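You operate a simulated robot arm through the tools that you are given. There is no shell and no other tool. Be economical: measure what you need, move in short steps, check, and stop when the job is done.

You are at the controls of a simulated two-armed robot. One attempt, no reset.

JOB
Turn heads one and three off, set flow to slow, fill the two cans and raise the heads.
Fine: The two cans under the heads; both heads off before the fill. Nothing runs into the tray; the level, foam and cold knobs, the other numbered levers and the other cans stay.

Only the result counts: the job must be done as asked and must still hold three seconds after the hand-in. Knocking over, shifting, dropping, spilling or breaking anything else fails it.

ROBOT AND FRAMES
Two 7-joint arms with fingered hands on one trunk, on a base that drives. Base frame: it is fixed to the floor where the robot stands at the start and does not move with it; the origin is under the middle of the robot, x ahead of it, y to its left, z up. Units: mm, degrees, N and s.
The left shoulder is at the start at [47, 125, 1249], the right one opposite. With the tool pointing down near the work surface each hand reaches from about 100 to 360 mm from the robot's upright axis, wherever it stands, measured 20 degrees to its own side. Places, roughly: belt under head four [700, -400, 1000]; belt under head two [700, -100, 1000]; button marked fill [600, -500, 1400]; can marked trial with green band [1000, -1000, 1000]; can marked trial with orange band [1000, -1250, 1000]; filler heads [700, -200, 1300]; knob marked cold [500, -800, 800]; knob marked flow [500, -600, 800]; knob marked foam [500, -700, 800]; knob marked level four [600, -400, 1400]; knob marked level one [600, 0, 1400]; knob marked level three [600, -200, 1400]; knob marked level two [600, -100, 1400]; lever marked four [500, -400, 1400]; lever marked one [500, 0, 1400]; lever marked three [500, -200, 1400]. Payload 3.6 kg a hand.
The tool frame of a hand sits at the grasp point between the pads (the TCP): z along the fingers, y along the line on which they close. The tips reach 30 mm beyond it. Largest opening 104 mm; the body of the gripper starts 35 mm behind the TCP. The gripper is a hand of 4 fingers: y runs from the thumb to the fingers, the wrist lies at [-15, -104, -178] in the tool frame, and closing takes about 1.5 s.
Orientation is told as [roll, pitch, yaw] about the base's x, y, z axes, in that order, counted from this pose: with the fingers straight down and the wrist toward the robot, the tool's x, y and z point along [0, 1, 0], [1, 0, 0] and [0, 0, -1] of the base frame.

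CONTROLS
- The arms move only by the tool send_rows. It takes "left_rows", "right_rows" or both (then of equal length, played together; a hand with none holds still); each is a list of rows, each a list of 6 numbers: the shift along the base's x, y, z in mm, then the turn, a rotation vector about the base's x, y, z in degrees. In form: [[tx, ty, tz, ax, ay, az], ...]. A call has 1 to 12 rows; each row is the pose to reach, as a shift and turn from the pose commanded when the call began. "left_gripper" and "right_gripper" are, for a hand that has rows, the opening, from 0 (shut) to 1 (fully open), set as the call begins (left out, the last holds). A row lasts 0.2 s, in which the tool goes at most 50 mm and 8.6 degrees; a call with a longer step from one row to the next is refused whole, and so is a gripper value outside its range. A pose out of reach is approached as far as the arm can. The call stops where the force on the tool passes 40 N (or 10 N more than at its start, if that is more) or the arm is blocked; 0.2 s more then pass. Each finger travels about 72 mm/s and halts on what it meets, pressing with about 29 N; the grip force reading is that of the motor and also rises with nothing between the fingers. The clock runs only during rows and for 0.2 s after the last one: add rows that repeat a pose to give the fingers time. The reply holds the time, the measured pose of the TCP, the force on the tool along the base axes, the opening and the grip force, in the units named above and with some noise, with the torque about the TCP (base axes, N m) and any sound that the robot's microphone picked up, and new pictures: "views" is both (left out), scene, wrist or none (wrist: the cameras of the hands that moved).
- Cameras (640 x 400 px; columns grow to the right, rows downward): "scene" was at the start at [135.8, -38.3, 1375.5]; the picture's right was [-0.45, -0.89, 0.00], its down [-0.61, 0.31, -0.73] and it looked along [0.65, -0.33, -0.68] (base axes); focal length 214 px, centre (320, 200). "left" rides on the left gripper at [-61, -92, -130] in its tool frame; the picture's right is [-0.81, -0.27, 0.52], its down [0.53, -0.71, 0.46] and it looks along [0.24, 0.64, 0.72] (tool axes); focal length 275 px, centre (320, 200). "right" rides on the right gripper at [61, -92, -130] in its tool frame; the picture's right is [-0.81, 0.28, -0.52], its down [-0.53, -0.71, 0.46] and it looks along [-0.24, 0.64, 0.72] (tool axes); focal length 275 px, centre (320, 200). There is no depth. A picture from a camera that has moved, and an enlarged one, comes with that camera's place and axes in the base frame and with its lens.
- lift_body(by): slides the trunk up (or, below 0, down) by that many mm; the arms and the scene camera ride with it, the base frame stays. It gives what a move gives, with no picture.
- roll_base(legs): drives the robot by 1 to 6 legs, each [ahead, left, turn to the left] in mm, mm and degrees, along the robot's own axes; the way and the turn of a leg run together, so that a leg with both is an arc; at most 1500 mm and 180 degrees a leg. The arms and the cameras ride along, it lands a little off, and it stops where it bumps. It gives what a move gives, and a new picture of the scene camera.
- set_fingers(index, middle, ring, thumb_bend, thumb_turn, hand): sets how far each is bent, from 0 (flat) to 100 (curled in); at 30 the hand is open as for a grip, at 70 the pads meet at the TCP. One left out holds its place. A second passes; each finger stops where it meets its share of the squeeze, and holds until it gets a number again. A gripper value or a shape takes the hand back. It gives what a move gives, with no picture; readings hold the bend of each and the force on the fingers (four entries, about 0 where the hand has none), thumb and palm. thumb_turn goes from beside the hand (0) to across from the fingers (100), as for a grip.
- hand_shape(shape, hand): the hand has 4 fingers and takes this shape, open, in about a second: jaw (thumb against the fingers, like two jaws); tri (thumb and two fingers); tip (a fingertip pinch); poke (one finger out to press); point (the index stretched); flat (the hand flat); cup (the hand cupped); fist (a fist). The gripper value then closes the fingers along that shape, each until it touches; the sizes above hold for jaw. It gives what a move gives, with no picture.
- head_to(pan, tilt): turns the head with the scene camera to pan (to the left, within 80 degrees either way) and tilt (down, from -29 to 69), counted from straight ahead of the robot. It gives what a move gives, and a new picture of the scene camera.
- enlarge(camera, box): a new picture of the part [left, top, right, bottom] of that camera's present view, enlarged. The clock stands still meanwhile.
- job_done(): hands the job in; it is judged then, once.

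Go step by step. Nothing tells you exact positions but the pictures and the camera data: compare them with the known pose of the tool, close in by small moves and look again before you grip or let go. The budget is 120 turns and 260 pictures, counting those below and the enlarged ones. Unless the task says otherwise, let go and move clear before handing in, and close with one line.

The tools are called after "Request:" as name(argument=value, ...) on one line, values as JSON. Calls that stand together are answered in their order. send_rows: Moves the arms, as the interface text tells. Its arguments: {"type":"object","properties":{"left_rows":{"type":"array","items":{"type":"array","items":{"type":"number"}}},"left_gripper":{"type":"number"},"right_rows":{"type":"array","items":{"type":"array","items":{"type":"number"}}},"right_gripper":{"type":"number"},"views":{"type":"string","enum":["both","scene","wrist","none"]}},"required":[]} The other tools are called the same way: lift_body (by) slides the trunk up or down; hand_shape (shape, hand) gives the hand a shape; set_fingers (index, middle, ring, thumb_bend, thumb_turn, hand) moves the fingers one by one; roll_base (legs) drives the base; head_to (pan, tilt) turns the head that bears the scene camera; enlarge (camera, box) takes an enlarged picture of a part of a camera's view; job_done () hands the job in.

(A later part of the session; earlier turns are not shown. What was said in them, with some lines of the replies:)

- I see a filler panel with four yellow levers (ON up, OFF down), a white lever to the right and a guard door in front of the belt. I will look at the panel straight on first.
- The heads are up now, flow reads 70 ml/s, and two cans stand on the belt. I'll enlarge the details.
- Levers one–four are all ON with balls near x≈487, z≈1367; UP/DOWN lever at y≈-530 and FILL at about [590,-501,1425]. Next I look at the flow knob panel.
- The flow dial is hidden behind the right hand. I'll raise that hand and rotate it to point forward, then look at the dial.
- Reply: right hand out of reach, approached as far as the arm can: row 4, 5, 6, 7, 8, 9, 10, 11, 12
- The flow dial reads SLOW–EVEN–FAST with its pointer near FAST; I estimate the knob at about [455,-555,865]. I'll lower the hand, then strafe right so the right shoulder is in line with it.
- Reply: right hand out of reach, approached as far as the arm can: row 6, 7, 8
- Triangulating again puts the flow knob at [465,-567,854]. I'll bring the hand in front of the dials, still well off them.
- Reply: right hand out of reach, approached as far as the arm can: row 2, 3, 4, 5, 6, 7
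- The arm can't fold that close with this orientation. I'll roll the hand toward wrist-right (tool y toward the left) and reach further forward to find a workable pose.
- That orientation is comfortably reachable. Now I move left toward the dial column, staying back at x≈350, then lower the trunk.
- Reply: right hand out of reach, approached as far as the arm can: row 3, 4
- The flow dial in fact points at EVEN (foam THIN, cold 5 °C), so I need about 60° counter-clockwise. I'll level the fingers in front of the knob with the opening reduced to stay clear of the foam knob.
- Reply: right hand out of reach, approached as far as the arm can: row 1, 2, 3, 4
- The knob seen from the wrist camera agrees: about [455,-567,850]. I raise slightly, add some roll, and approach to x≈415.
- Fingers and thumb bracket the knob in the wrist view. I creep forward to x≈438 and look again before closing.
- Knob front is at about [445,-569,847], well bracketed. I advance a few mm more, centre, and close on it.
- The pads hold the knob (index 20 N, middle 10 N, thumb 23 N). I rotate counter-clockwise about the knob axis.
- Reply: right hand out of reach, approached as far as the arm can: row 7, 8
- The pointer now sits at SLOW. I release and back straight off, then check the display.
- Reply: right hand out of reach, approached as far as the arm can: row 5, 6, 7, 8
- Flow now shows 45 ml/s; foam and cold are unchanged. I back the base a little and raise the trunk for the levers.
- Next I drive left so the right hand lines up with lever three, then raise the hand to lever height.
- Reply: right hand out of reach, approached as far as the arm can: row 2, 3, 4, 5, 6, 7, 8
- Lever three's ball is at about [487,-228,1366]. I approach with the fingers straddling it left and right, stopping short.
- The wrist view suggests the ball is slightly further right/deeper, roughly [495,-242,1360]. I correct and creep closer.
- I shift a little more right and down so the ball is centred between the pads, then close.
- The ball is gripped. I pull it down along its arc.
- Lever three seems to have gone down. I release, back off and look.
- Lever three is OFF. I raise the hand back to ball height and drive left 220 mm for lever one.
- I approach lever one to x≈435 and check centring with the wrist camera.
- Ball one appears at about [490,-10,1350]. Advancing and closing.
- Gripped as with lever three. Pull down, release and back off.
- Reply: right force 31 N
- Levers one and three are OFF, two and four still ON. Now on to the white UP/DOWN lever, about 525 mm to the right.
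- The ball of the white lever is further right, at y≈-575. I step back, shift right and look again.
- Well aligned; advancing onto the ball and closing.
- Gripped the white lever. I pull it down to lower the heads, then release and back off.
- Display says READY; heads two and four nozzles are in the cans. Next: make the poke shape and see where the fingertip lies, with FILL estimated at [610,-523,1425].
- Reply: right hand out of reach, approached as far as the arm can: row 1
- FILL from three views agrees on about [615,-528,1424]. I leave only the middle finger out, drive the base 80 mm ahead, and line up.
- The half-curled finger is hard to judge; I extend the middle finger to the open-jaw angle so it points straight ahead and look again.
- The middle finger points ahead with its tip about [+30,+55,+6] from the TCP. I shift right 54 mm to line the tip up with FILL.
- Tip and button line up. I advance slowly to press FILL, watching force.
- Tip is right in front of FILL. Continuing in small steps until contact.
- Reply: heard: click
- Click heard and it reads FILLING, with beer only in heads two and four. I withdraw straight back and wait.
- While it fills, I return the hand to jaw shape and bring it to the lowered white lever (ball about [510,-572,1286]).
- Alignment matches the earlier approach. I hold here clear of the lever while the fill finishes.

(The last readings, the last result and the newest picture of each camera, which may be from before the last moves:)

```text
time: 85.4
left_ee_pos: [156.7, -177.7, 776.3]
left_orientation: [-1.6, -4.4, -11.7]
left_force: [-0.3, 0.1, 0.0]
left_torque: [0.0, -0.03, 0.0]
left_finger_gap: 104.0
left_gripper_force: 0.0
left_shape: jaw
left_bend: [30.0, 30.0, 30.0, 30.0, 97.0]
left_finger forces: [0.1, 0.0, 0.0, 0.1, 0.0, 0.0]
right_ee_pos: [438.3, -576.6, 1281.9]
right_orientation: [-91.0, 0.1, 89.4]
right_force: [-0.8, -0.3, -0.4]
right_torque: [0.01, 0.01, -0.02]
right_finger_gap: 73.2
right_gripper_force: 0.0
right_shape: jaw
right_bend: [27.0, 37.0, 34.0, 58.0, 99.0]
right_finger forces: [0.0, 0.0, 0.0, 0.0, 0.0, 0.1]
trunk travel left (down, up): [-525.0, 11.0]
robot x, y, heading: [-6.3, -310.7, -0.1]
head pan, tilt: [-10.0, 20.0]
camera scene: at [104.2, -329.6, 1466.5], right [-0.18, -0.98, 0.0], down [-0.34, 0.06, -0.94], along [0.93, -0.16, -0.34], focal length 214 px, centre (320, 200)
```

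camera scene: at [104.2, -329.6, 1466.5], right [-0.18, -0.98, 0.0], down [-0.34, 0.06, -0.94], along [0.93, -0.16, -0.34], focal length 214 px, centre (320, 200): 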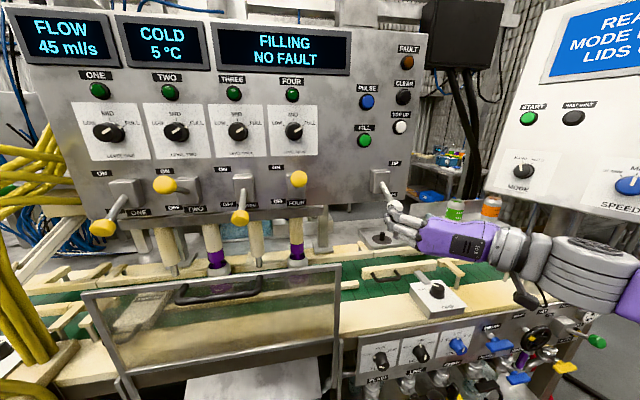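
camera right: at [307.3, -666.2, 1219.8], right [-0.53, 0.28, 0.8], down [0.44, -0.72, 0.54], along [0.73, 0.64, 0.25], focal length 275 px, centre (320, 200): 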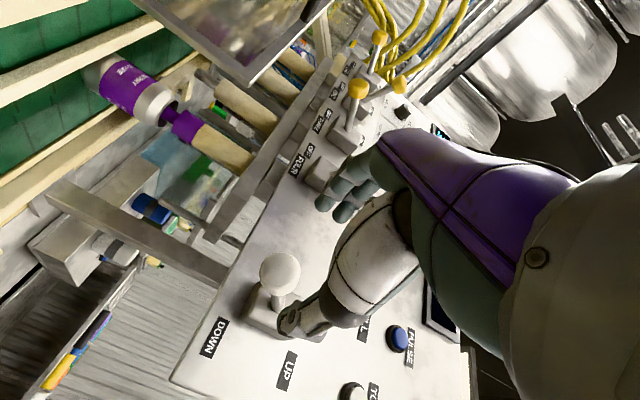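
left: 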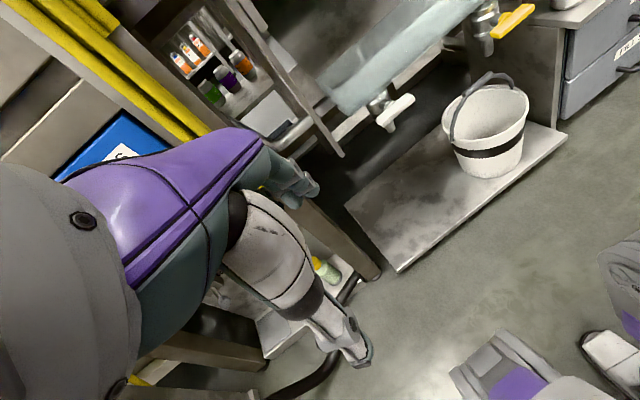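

Still filling; I keep waiting.

Request:
send_rows(right_rows=[[0, 0, 0, 0, 0, 0], [0, 0, 0, 0, 0, 0], [0, 0, 0, 0, 0, 0], [0, 0, 0, 0, 0, 0], [0, 0, 0, 0, 0, 0], [0, 0, 0, 0, 0, 0], [0, 0, 0, 0, 0, 0], [0, 0, 0, 0, 0, 0], [0, 0, 0, 0, 0, 0], [0, 0, 0, 0, 0, 0], [0, 0, 0, 0, 0, 0], [0, 0, 0, 0, 0, 0]], views="scene")

```text
time: 88.0
left_ee_pos: [156.9, -176.2, 775.9]
left_orientation: [-1.6, -4.4, -11.7]
left_force: [0.6, -0.2, -0.9]
left_torque: [-0.03, 0.02, 0.0]
left_finger_gap: 103.9
left_gripper_force: 0.1
left_shape: jaw
left_bend: [30.0, 30.0, 30.0, 30.0, 97.0]
left_finger forces: [0.0, 0.0, 0.0, 0.0, 0.1, 0.0]
right_ee_pos: [437.7, -577.0, 1282.7]
right_orientation: [-90.9, 0.1, 89.3]
right_force: [-0.7, 0.0, -0.1]
right_torque: [-0.02, -0.02, 0.02]
right_finger_gap: 72.9
right_gripper_force: 0.0
right_shape: jaw
right_bend: [27.0, 37.0, 34.0, 58.0, 99.0]
right_finger forces: [0.0, 0.0, 0.0, 0.1, 0.0, 0.0]
trunk travel left (down, up): [-525.0, 11.0]
robot x, y, heading: [-7.1, -312.8, -0.2]
head pan, tilt: [-10.0, 20.0]
camera scene: at [104.2, -329.6, 1466.5], right [-0.18, -0.98, 0.0], down [-0.34, 0.06, -0.94], along [0.93, -0.16, -0.34], focal length 214 px, centre (320, 200)
```

scene: 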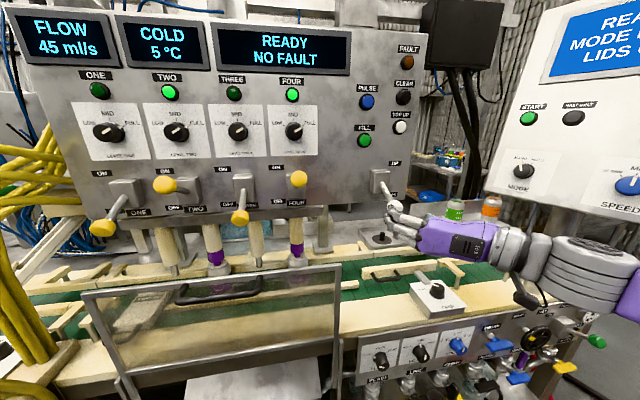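

Fill finished: lamps two and four are lit, READY, no fault. I check the nozzles and cans closely before raising.

Request:
enlarge(camera="scene", box=[130, 200, 370, 350])

Request:
send_rows(right_rows=[[20, 0, -1, 0, 0, 0], [38, 0, -2, 0, 0, 0], [48, 0, -3, 0, 0, 0]], views="wrist")

```text
2.67 times, centred on (250, 275) of scene
camera zoom: at [104.2, -329.6, 1466.5], right [-0.18, -0.98, 0.0], down [-0.34, 0.06, -0.94], along [0.93, -0.16, -0.34], focal length 572 px, centre (507, 0)
```

zoom: 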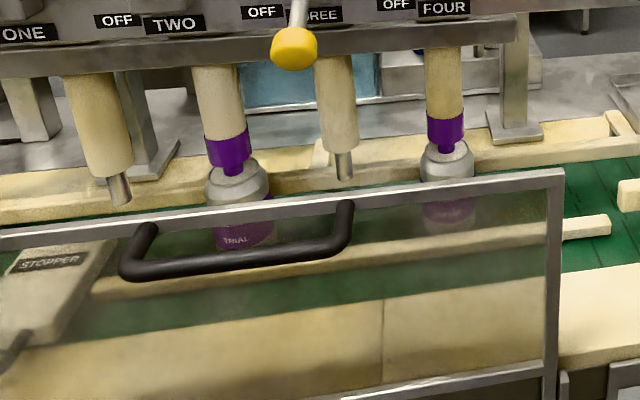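

```text
time: 88.8
left_ee_pos: [157.9, -177.4, 774.9]
left_orientation: [-1.6, -4.3, -11.7]
left_force: [-0.6, 1.3, 0.2]
left_torque: [-0.02, 0.0, -0.01]
left_finger_gap: 103.8
left_gripper_force: 0.0
left_shape: jaw
left_bend: [30.0, 30.0, 30.0, 30.0, 97.0]
left_finger forces: [0.0, 0.1, 0.0, 0.0, 0.0, 0.0]
right_ee_pos: [487.7, -577.3, 1280.3]
right_orientation: [-90.8, 0.1, 89.3]
right_force: [0.2, -0.9, -0.4]
right_torque: [-0.02, 0.0, 0.0]
right_finger_gap: 72.9
right_gripper_force: 0.0
right_shape: jaw
right_bend: [27.0, 37.0, 34.0, 58.0, 99.0]
right_finger forces: [0.1, 0.0, 0.0, 0.0, 0.0, 0.0]
right hand out of reach, approached as far as the arm can: row 2
trunk travel left (down, up): [-525.0, 11.0]
robot x, y, heading: [-3.1, -313.0, -0.1]
head pan, tilt: [-10.0, 20.0]
camera right: at [356.1, -666.6, 1216.7], right [-0.53, 0.28, 0.8], down [0.44, -0.72, 0.54], along [0.73, 0.64, 0.25], focal length 275 px, centre (320, 200)
```

right: 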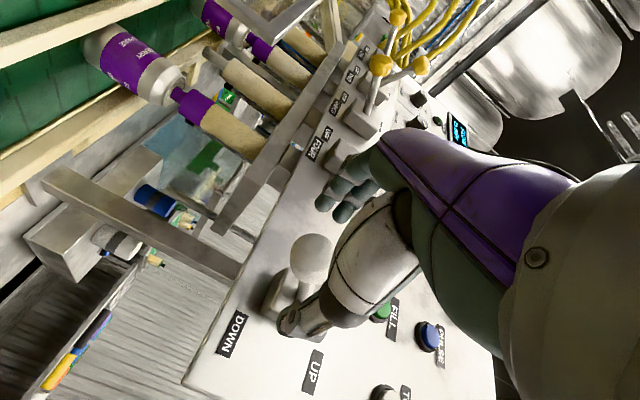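

No spill visible. I lower the hand slightly so the fingers hold the ball from below its centre, then close.

Request:
send_rows(right_rows=[[0, 0, -7, 0, 0, 0], [0, 0, -14, 0, 0, 0]], views="none")

Request:
send_rows(right_rows=[[0, 0, 0, 0, 0, 0], [0, 0, 0, 0, 0, 0], [0, 0, 0, 0, 0, 0], [0, 0, 0, 0, 0, 0], [0, 0, 0, 0, 0, 0], [0, 0, 0, 0, 0, 0]], right_gripper=0.1, views="both")

```text
time: 89.4
left_ee_pos: [156.9, -177.0, 776.4]
left_orientation: [-1.5, -4.4, -11.7]
left_force: [-0.1, -0.5, 0.3]
left_torque: [0.01, 0.0, 0.0]
left_finger_gap: 103.9
left_gripper_force: 0.1
left_shape: jaw
left_bend: [30.0, 30.0, 30.0, 30.0, 97.0]
left_finger forces: [0.0, 0.0, 0.0, 0.1, 0.0, 0.0]
right_ee_pos: [487.9, -577.6, 1266.4]
right_orientation: [-90.9, 0.1, 89.4]
right_force: [-0.6, 0.3, -0.6]
right_torque: [0.01, -0.03, 0.02]
right_finger_gap: 72.8
right_gripper_force: 0.0
right_shape: jaw
right_bend: [27.0, 37.0, 34.0, 58.0, 99.0]
right_finger forces: [0.1, 0.0, 0.0, 0.1, 0.1, 0.1]
trunk travel left (down, up): [-525.0, 11.0]
robot x, y, heading: [-1.9, -310.1, -0.1]
head pan, tilt: [-10.0, 20.0]
```

```text
time: 90.8
left_ee_pos: [155.9, -175.8, 775.2]
left_orientation: [-1.6, -4.3, -11.7]
left_force: [-0.1, -0.8, 0.4]
left_torque: [0.05, 0.02, -0.01]
left_finger_gap: 103.7
left_gripper_force: 0.1
left_shape: jaw
left_bend: [30.0, 30.0, 30.0, 30.0, 97.0]
left_finger forces: [0.0, 0.1, 0.1, 0.0, 0.1, 0.0]
right_ee_pos: [486.7, -575.3, 1266.9]
right_orientation: [-91.1, 0.1, 89.4]
right_force: [-4.4, 8.5, -2.4]
right_torque: [-0.13, 0.03, 0.28]
right_finger_gap: 11.8
right_gripper_force: 0.1
right_shape: jaw
right_bend: [72.0, 59.0, 61.0, 73.0, 100.0]
right_finger forces: [0.0, 7.4, 2.1, 0.0, 0.1, 0.0]
trunk travel left (down, up): [-525.0, 11.0]
robot x, y, heading: [-2.3, -313.3, -0.1]
head pan, tilt: [-10.0, 20.0]
camera scene: at [103.6, -328.0, 1466.5], right [-0.18, -0.98, 0.0], down [-0.34, 0.06, -0.94], along [0.93, -0.17, -0.34], focal length 214 px, centre (320, 200)
camera right: at [355.8, -664.9, 1203.2], right [-0.53, 0.28, 0.8], down [0.44, -0.72, 0.54], along [0.73, 0.64, 0.25], focal length 275 px, centre (320, 200)
```

scene: 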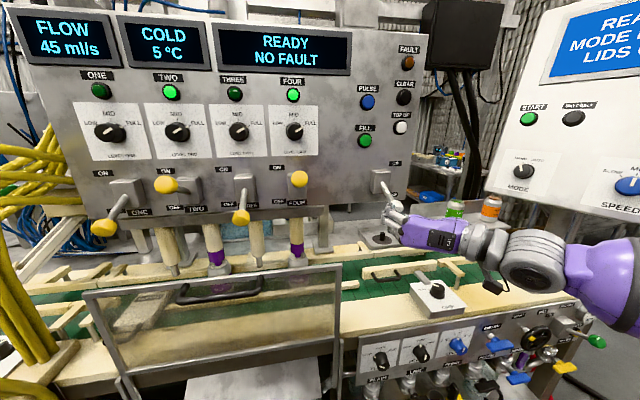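
right: 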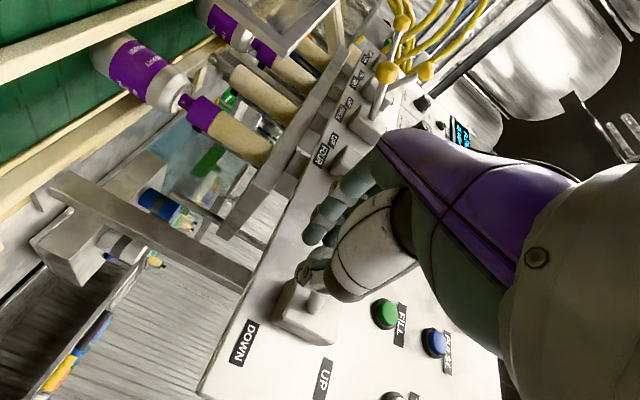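

The ball is held between thumb and middle/ring fingers. I lift it along its arc.

Request:
send_rows(right_rows=[[-3, 0, 20, 0, 0, 0], [-5, 0, 40, 0, 0, 0], [-4, 0, 60, 0, 0, 0], [0, 0, 80, 0, 0, 0], [2, 0, 92, 0, 0, 0]], views="both")

```text
time: 92.0
left_ee_pos: [155.4, -176.4, 774.5]
left_orientation: [-1.6, -4.2, -11.6]
left_force: [1.3, 0.2, -0.9]
left_torque: [-0.03, 0.03, 0.01]
left_finger_gap: 103.8
left_gripper_force: 0.1
left_shape: jaw
left_bend: [30.0, 30.0, 30.0, 30.0, 97.0]
left_finger forces: [0.1, 0.0, 0.0, 0.0, 0.0, 0.0]
right_ee_pos: [488.8, -572.0, 1348.9]
right_orientation: [-89.6, 0.2, 89.8]
right_force: [-16.8, 10.1, -31.9]
right_torque: [-0.11, 0.71, 0.22]
right_finger_gap: 9.2
right_gripper_force: 28.7
right_shape: jaw
right_bend: [71.0, 58.0, 65.0, 80.0, 100.0]
right_finger forces: [29.7, 0.0, 3.0, 0.0, 0.1, 0.1]
trunk travel left (down, up): [-525.0, 11.0]
robot x, y, heading: [-4.6, -312.0, 0.2]
head pan, tilt: [-10.0, 20.0]
camera scene: at [104.0, -328.9, 1465.9], right [-0.18, -0.98, 0.0], down [-0.34, 0.06, -0.94], along [0.93, -0.17, -0.34], focal length 214 px, centre (320, 200)
camera right: at [356.5, -663.1, 1287.7], right [-0.51, 0.28, 0.81], down [0.46, -0.71, 0.53], along [0.73, 0.64, 0.24], focal length 275 px, centre (320, 200)
```

scene: 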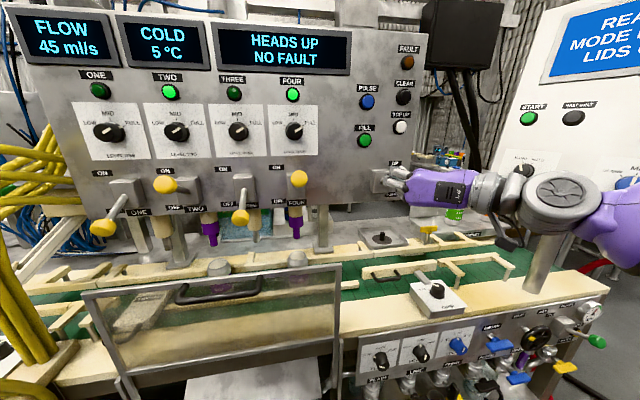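
right: 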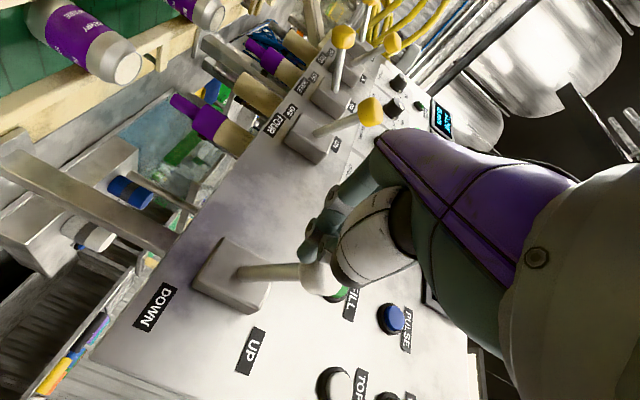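

HEADS UP. I relax the upward push, open the hand and back away clear of the lever.

Request:
send_rows(right_rows=[[0, 0, -8, 0, 0, 0], [0, 0, -8, 0, 0, 0], [0, 0, -8, 0, 0, 0], [0, 0, -8, 0, 0, 0], [0, 0, -8, 0, 0, 0], [-30, 0, -8, 0, 0, 0], [-65, 0, -8, 0, 0, 0], [-105, 0, -8, 0, 0, 0], [-145, 0, -8, 0, 0, 0]], right_gripper=0.75, views="scene")

Request:
enlarge(camera="scene", box=[60, 150, 380, 350])

Request:
enlarge(camera="scene", box=[320, 300, 480, 400])

```text
time: 94.0
left_ee_pos: [157.5, -176.4, 776.2]
left_orientation: [-1.6, -4.4, -11.7]
left_force: [-0.1, 0.5, 0.8]
left_torque: [-0.04, 0.01, -0.02]
left_finger_gap: 103.7
left_gripper_force: 0.1
left_shape: jaw
left_bend: [30.0, 30.0, 30.0, 30.0, 97.0]
left_finger forces: [0.1, 0.0, 0.1, 0.1, 0.0, 0.0]
right_ee_pos: [343.3, -580.0, 1348.7]
right_orientation: [-90.9, 0.1, 89.3]
right_force: [-0.2, 0.0, 0.6]
right_torque: [0.01, 0.02, 0.0]
right_finger_gap: 77.6
right_gripper_force: 0.1
right_shape: jaw
right_bend: [27.0, 36.0, 33.0, 54.0, 99.0]
right_finger forces: [0.0, 0.0, 0.0, 0.1, 0.0, 0.1]
trunk travel left (down, up): [-525.0, 11.0]
robot x, y, heading: [-3.9, -314.1, -0.2]
head pan, tilt: [-10.0, 20.0]
camera scene: at [102.7, -329.4, 1466.6], right [-0.18, -0.98, 0.0], down [-0.34, 0.06, -0.94], along [0.93, -0.16, -0.34], focal length 214 px, centre (320, 200)
```

scene: 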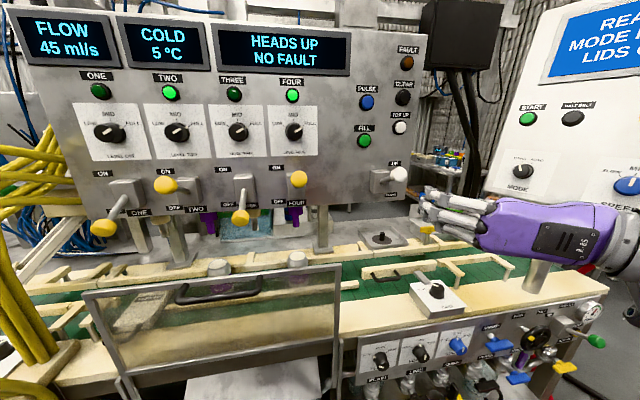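

```text
2.00 times, centred on (220, 250) of scene
camera zoom: at [102.7, -329.4, 1466.6], right [-0.18, -0.98, 0.0], down [-0.34, 0.06, -0.94], along [0.93, -0.16, -0.34], focal length 429 px, centre (520, 100)
```

zoom: 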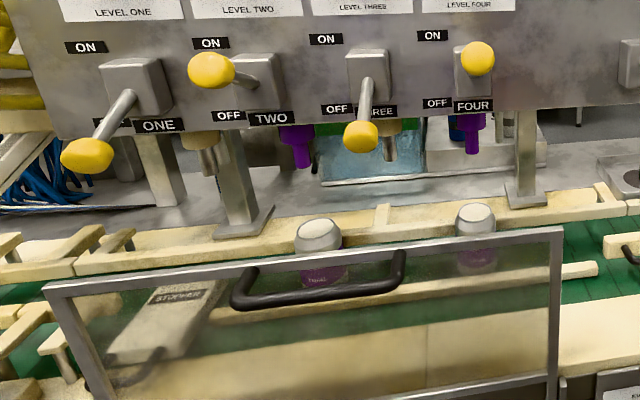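

```text
4.00 times, centred on (400, 350) of scene
camera zoom: at [102.7, -329.4, 1466.6], right [-0.18, -0.98, 0.0], down [-0.34, 0.06, -0.94], along [0.93, -0.16, -0.34], focal length 858 px, centre (0, -400)
```

zoom: 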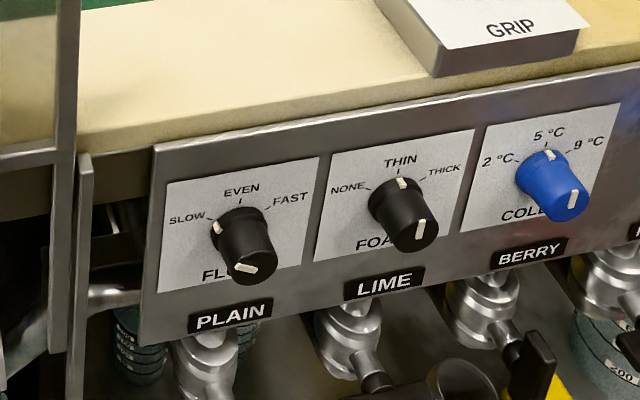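

The display reads HEADS UP and NO FAULT, and both cans are full with the tray dry. Levers one and three are OFF, flow is at SLOW, the other controls are unchanged and the hand is clear, so I hand in.

Request:
job_done()

```text
The job is handed in.
```

The job is done and handed in: heads one and three are off, flow is at slow (45 ml/s), the two cans under heads two and four are filled, and the heads are raised with no fault showing.
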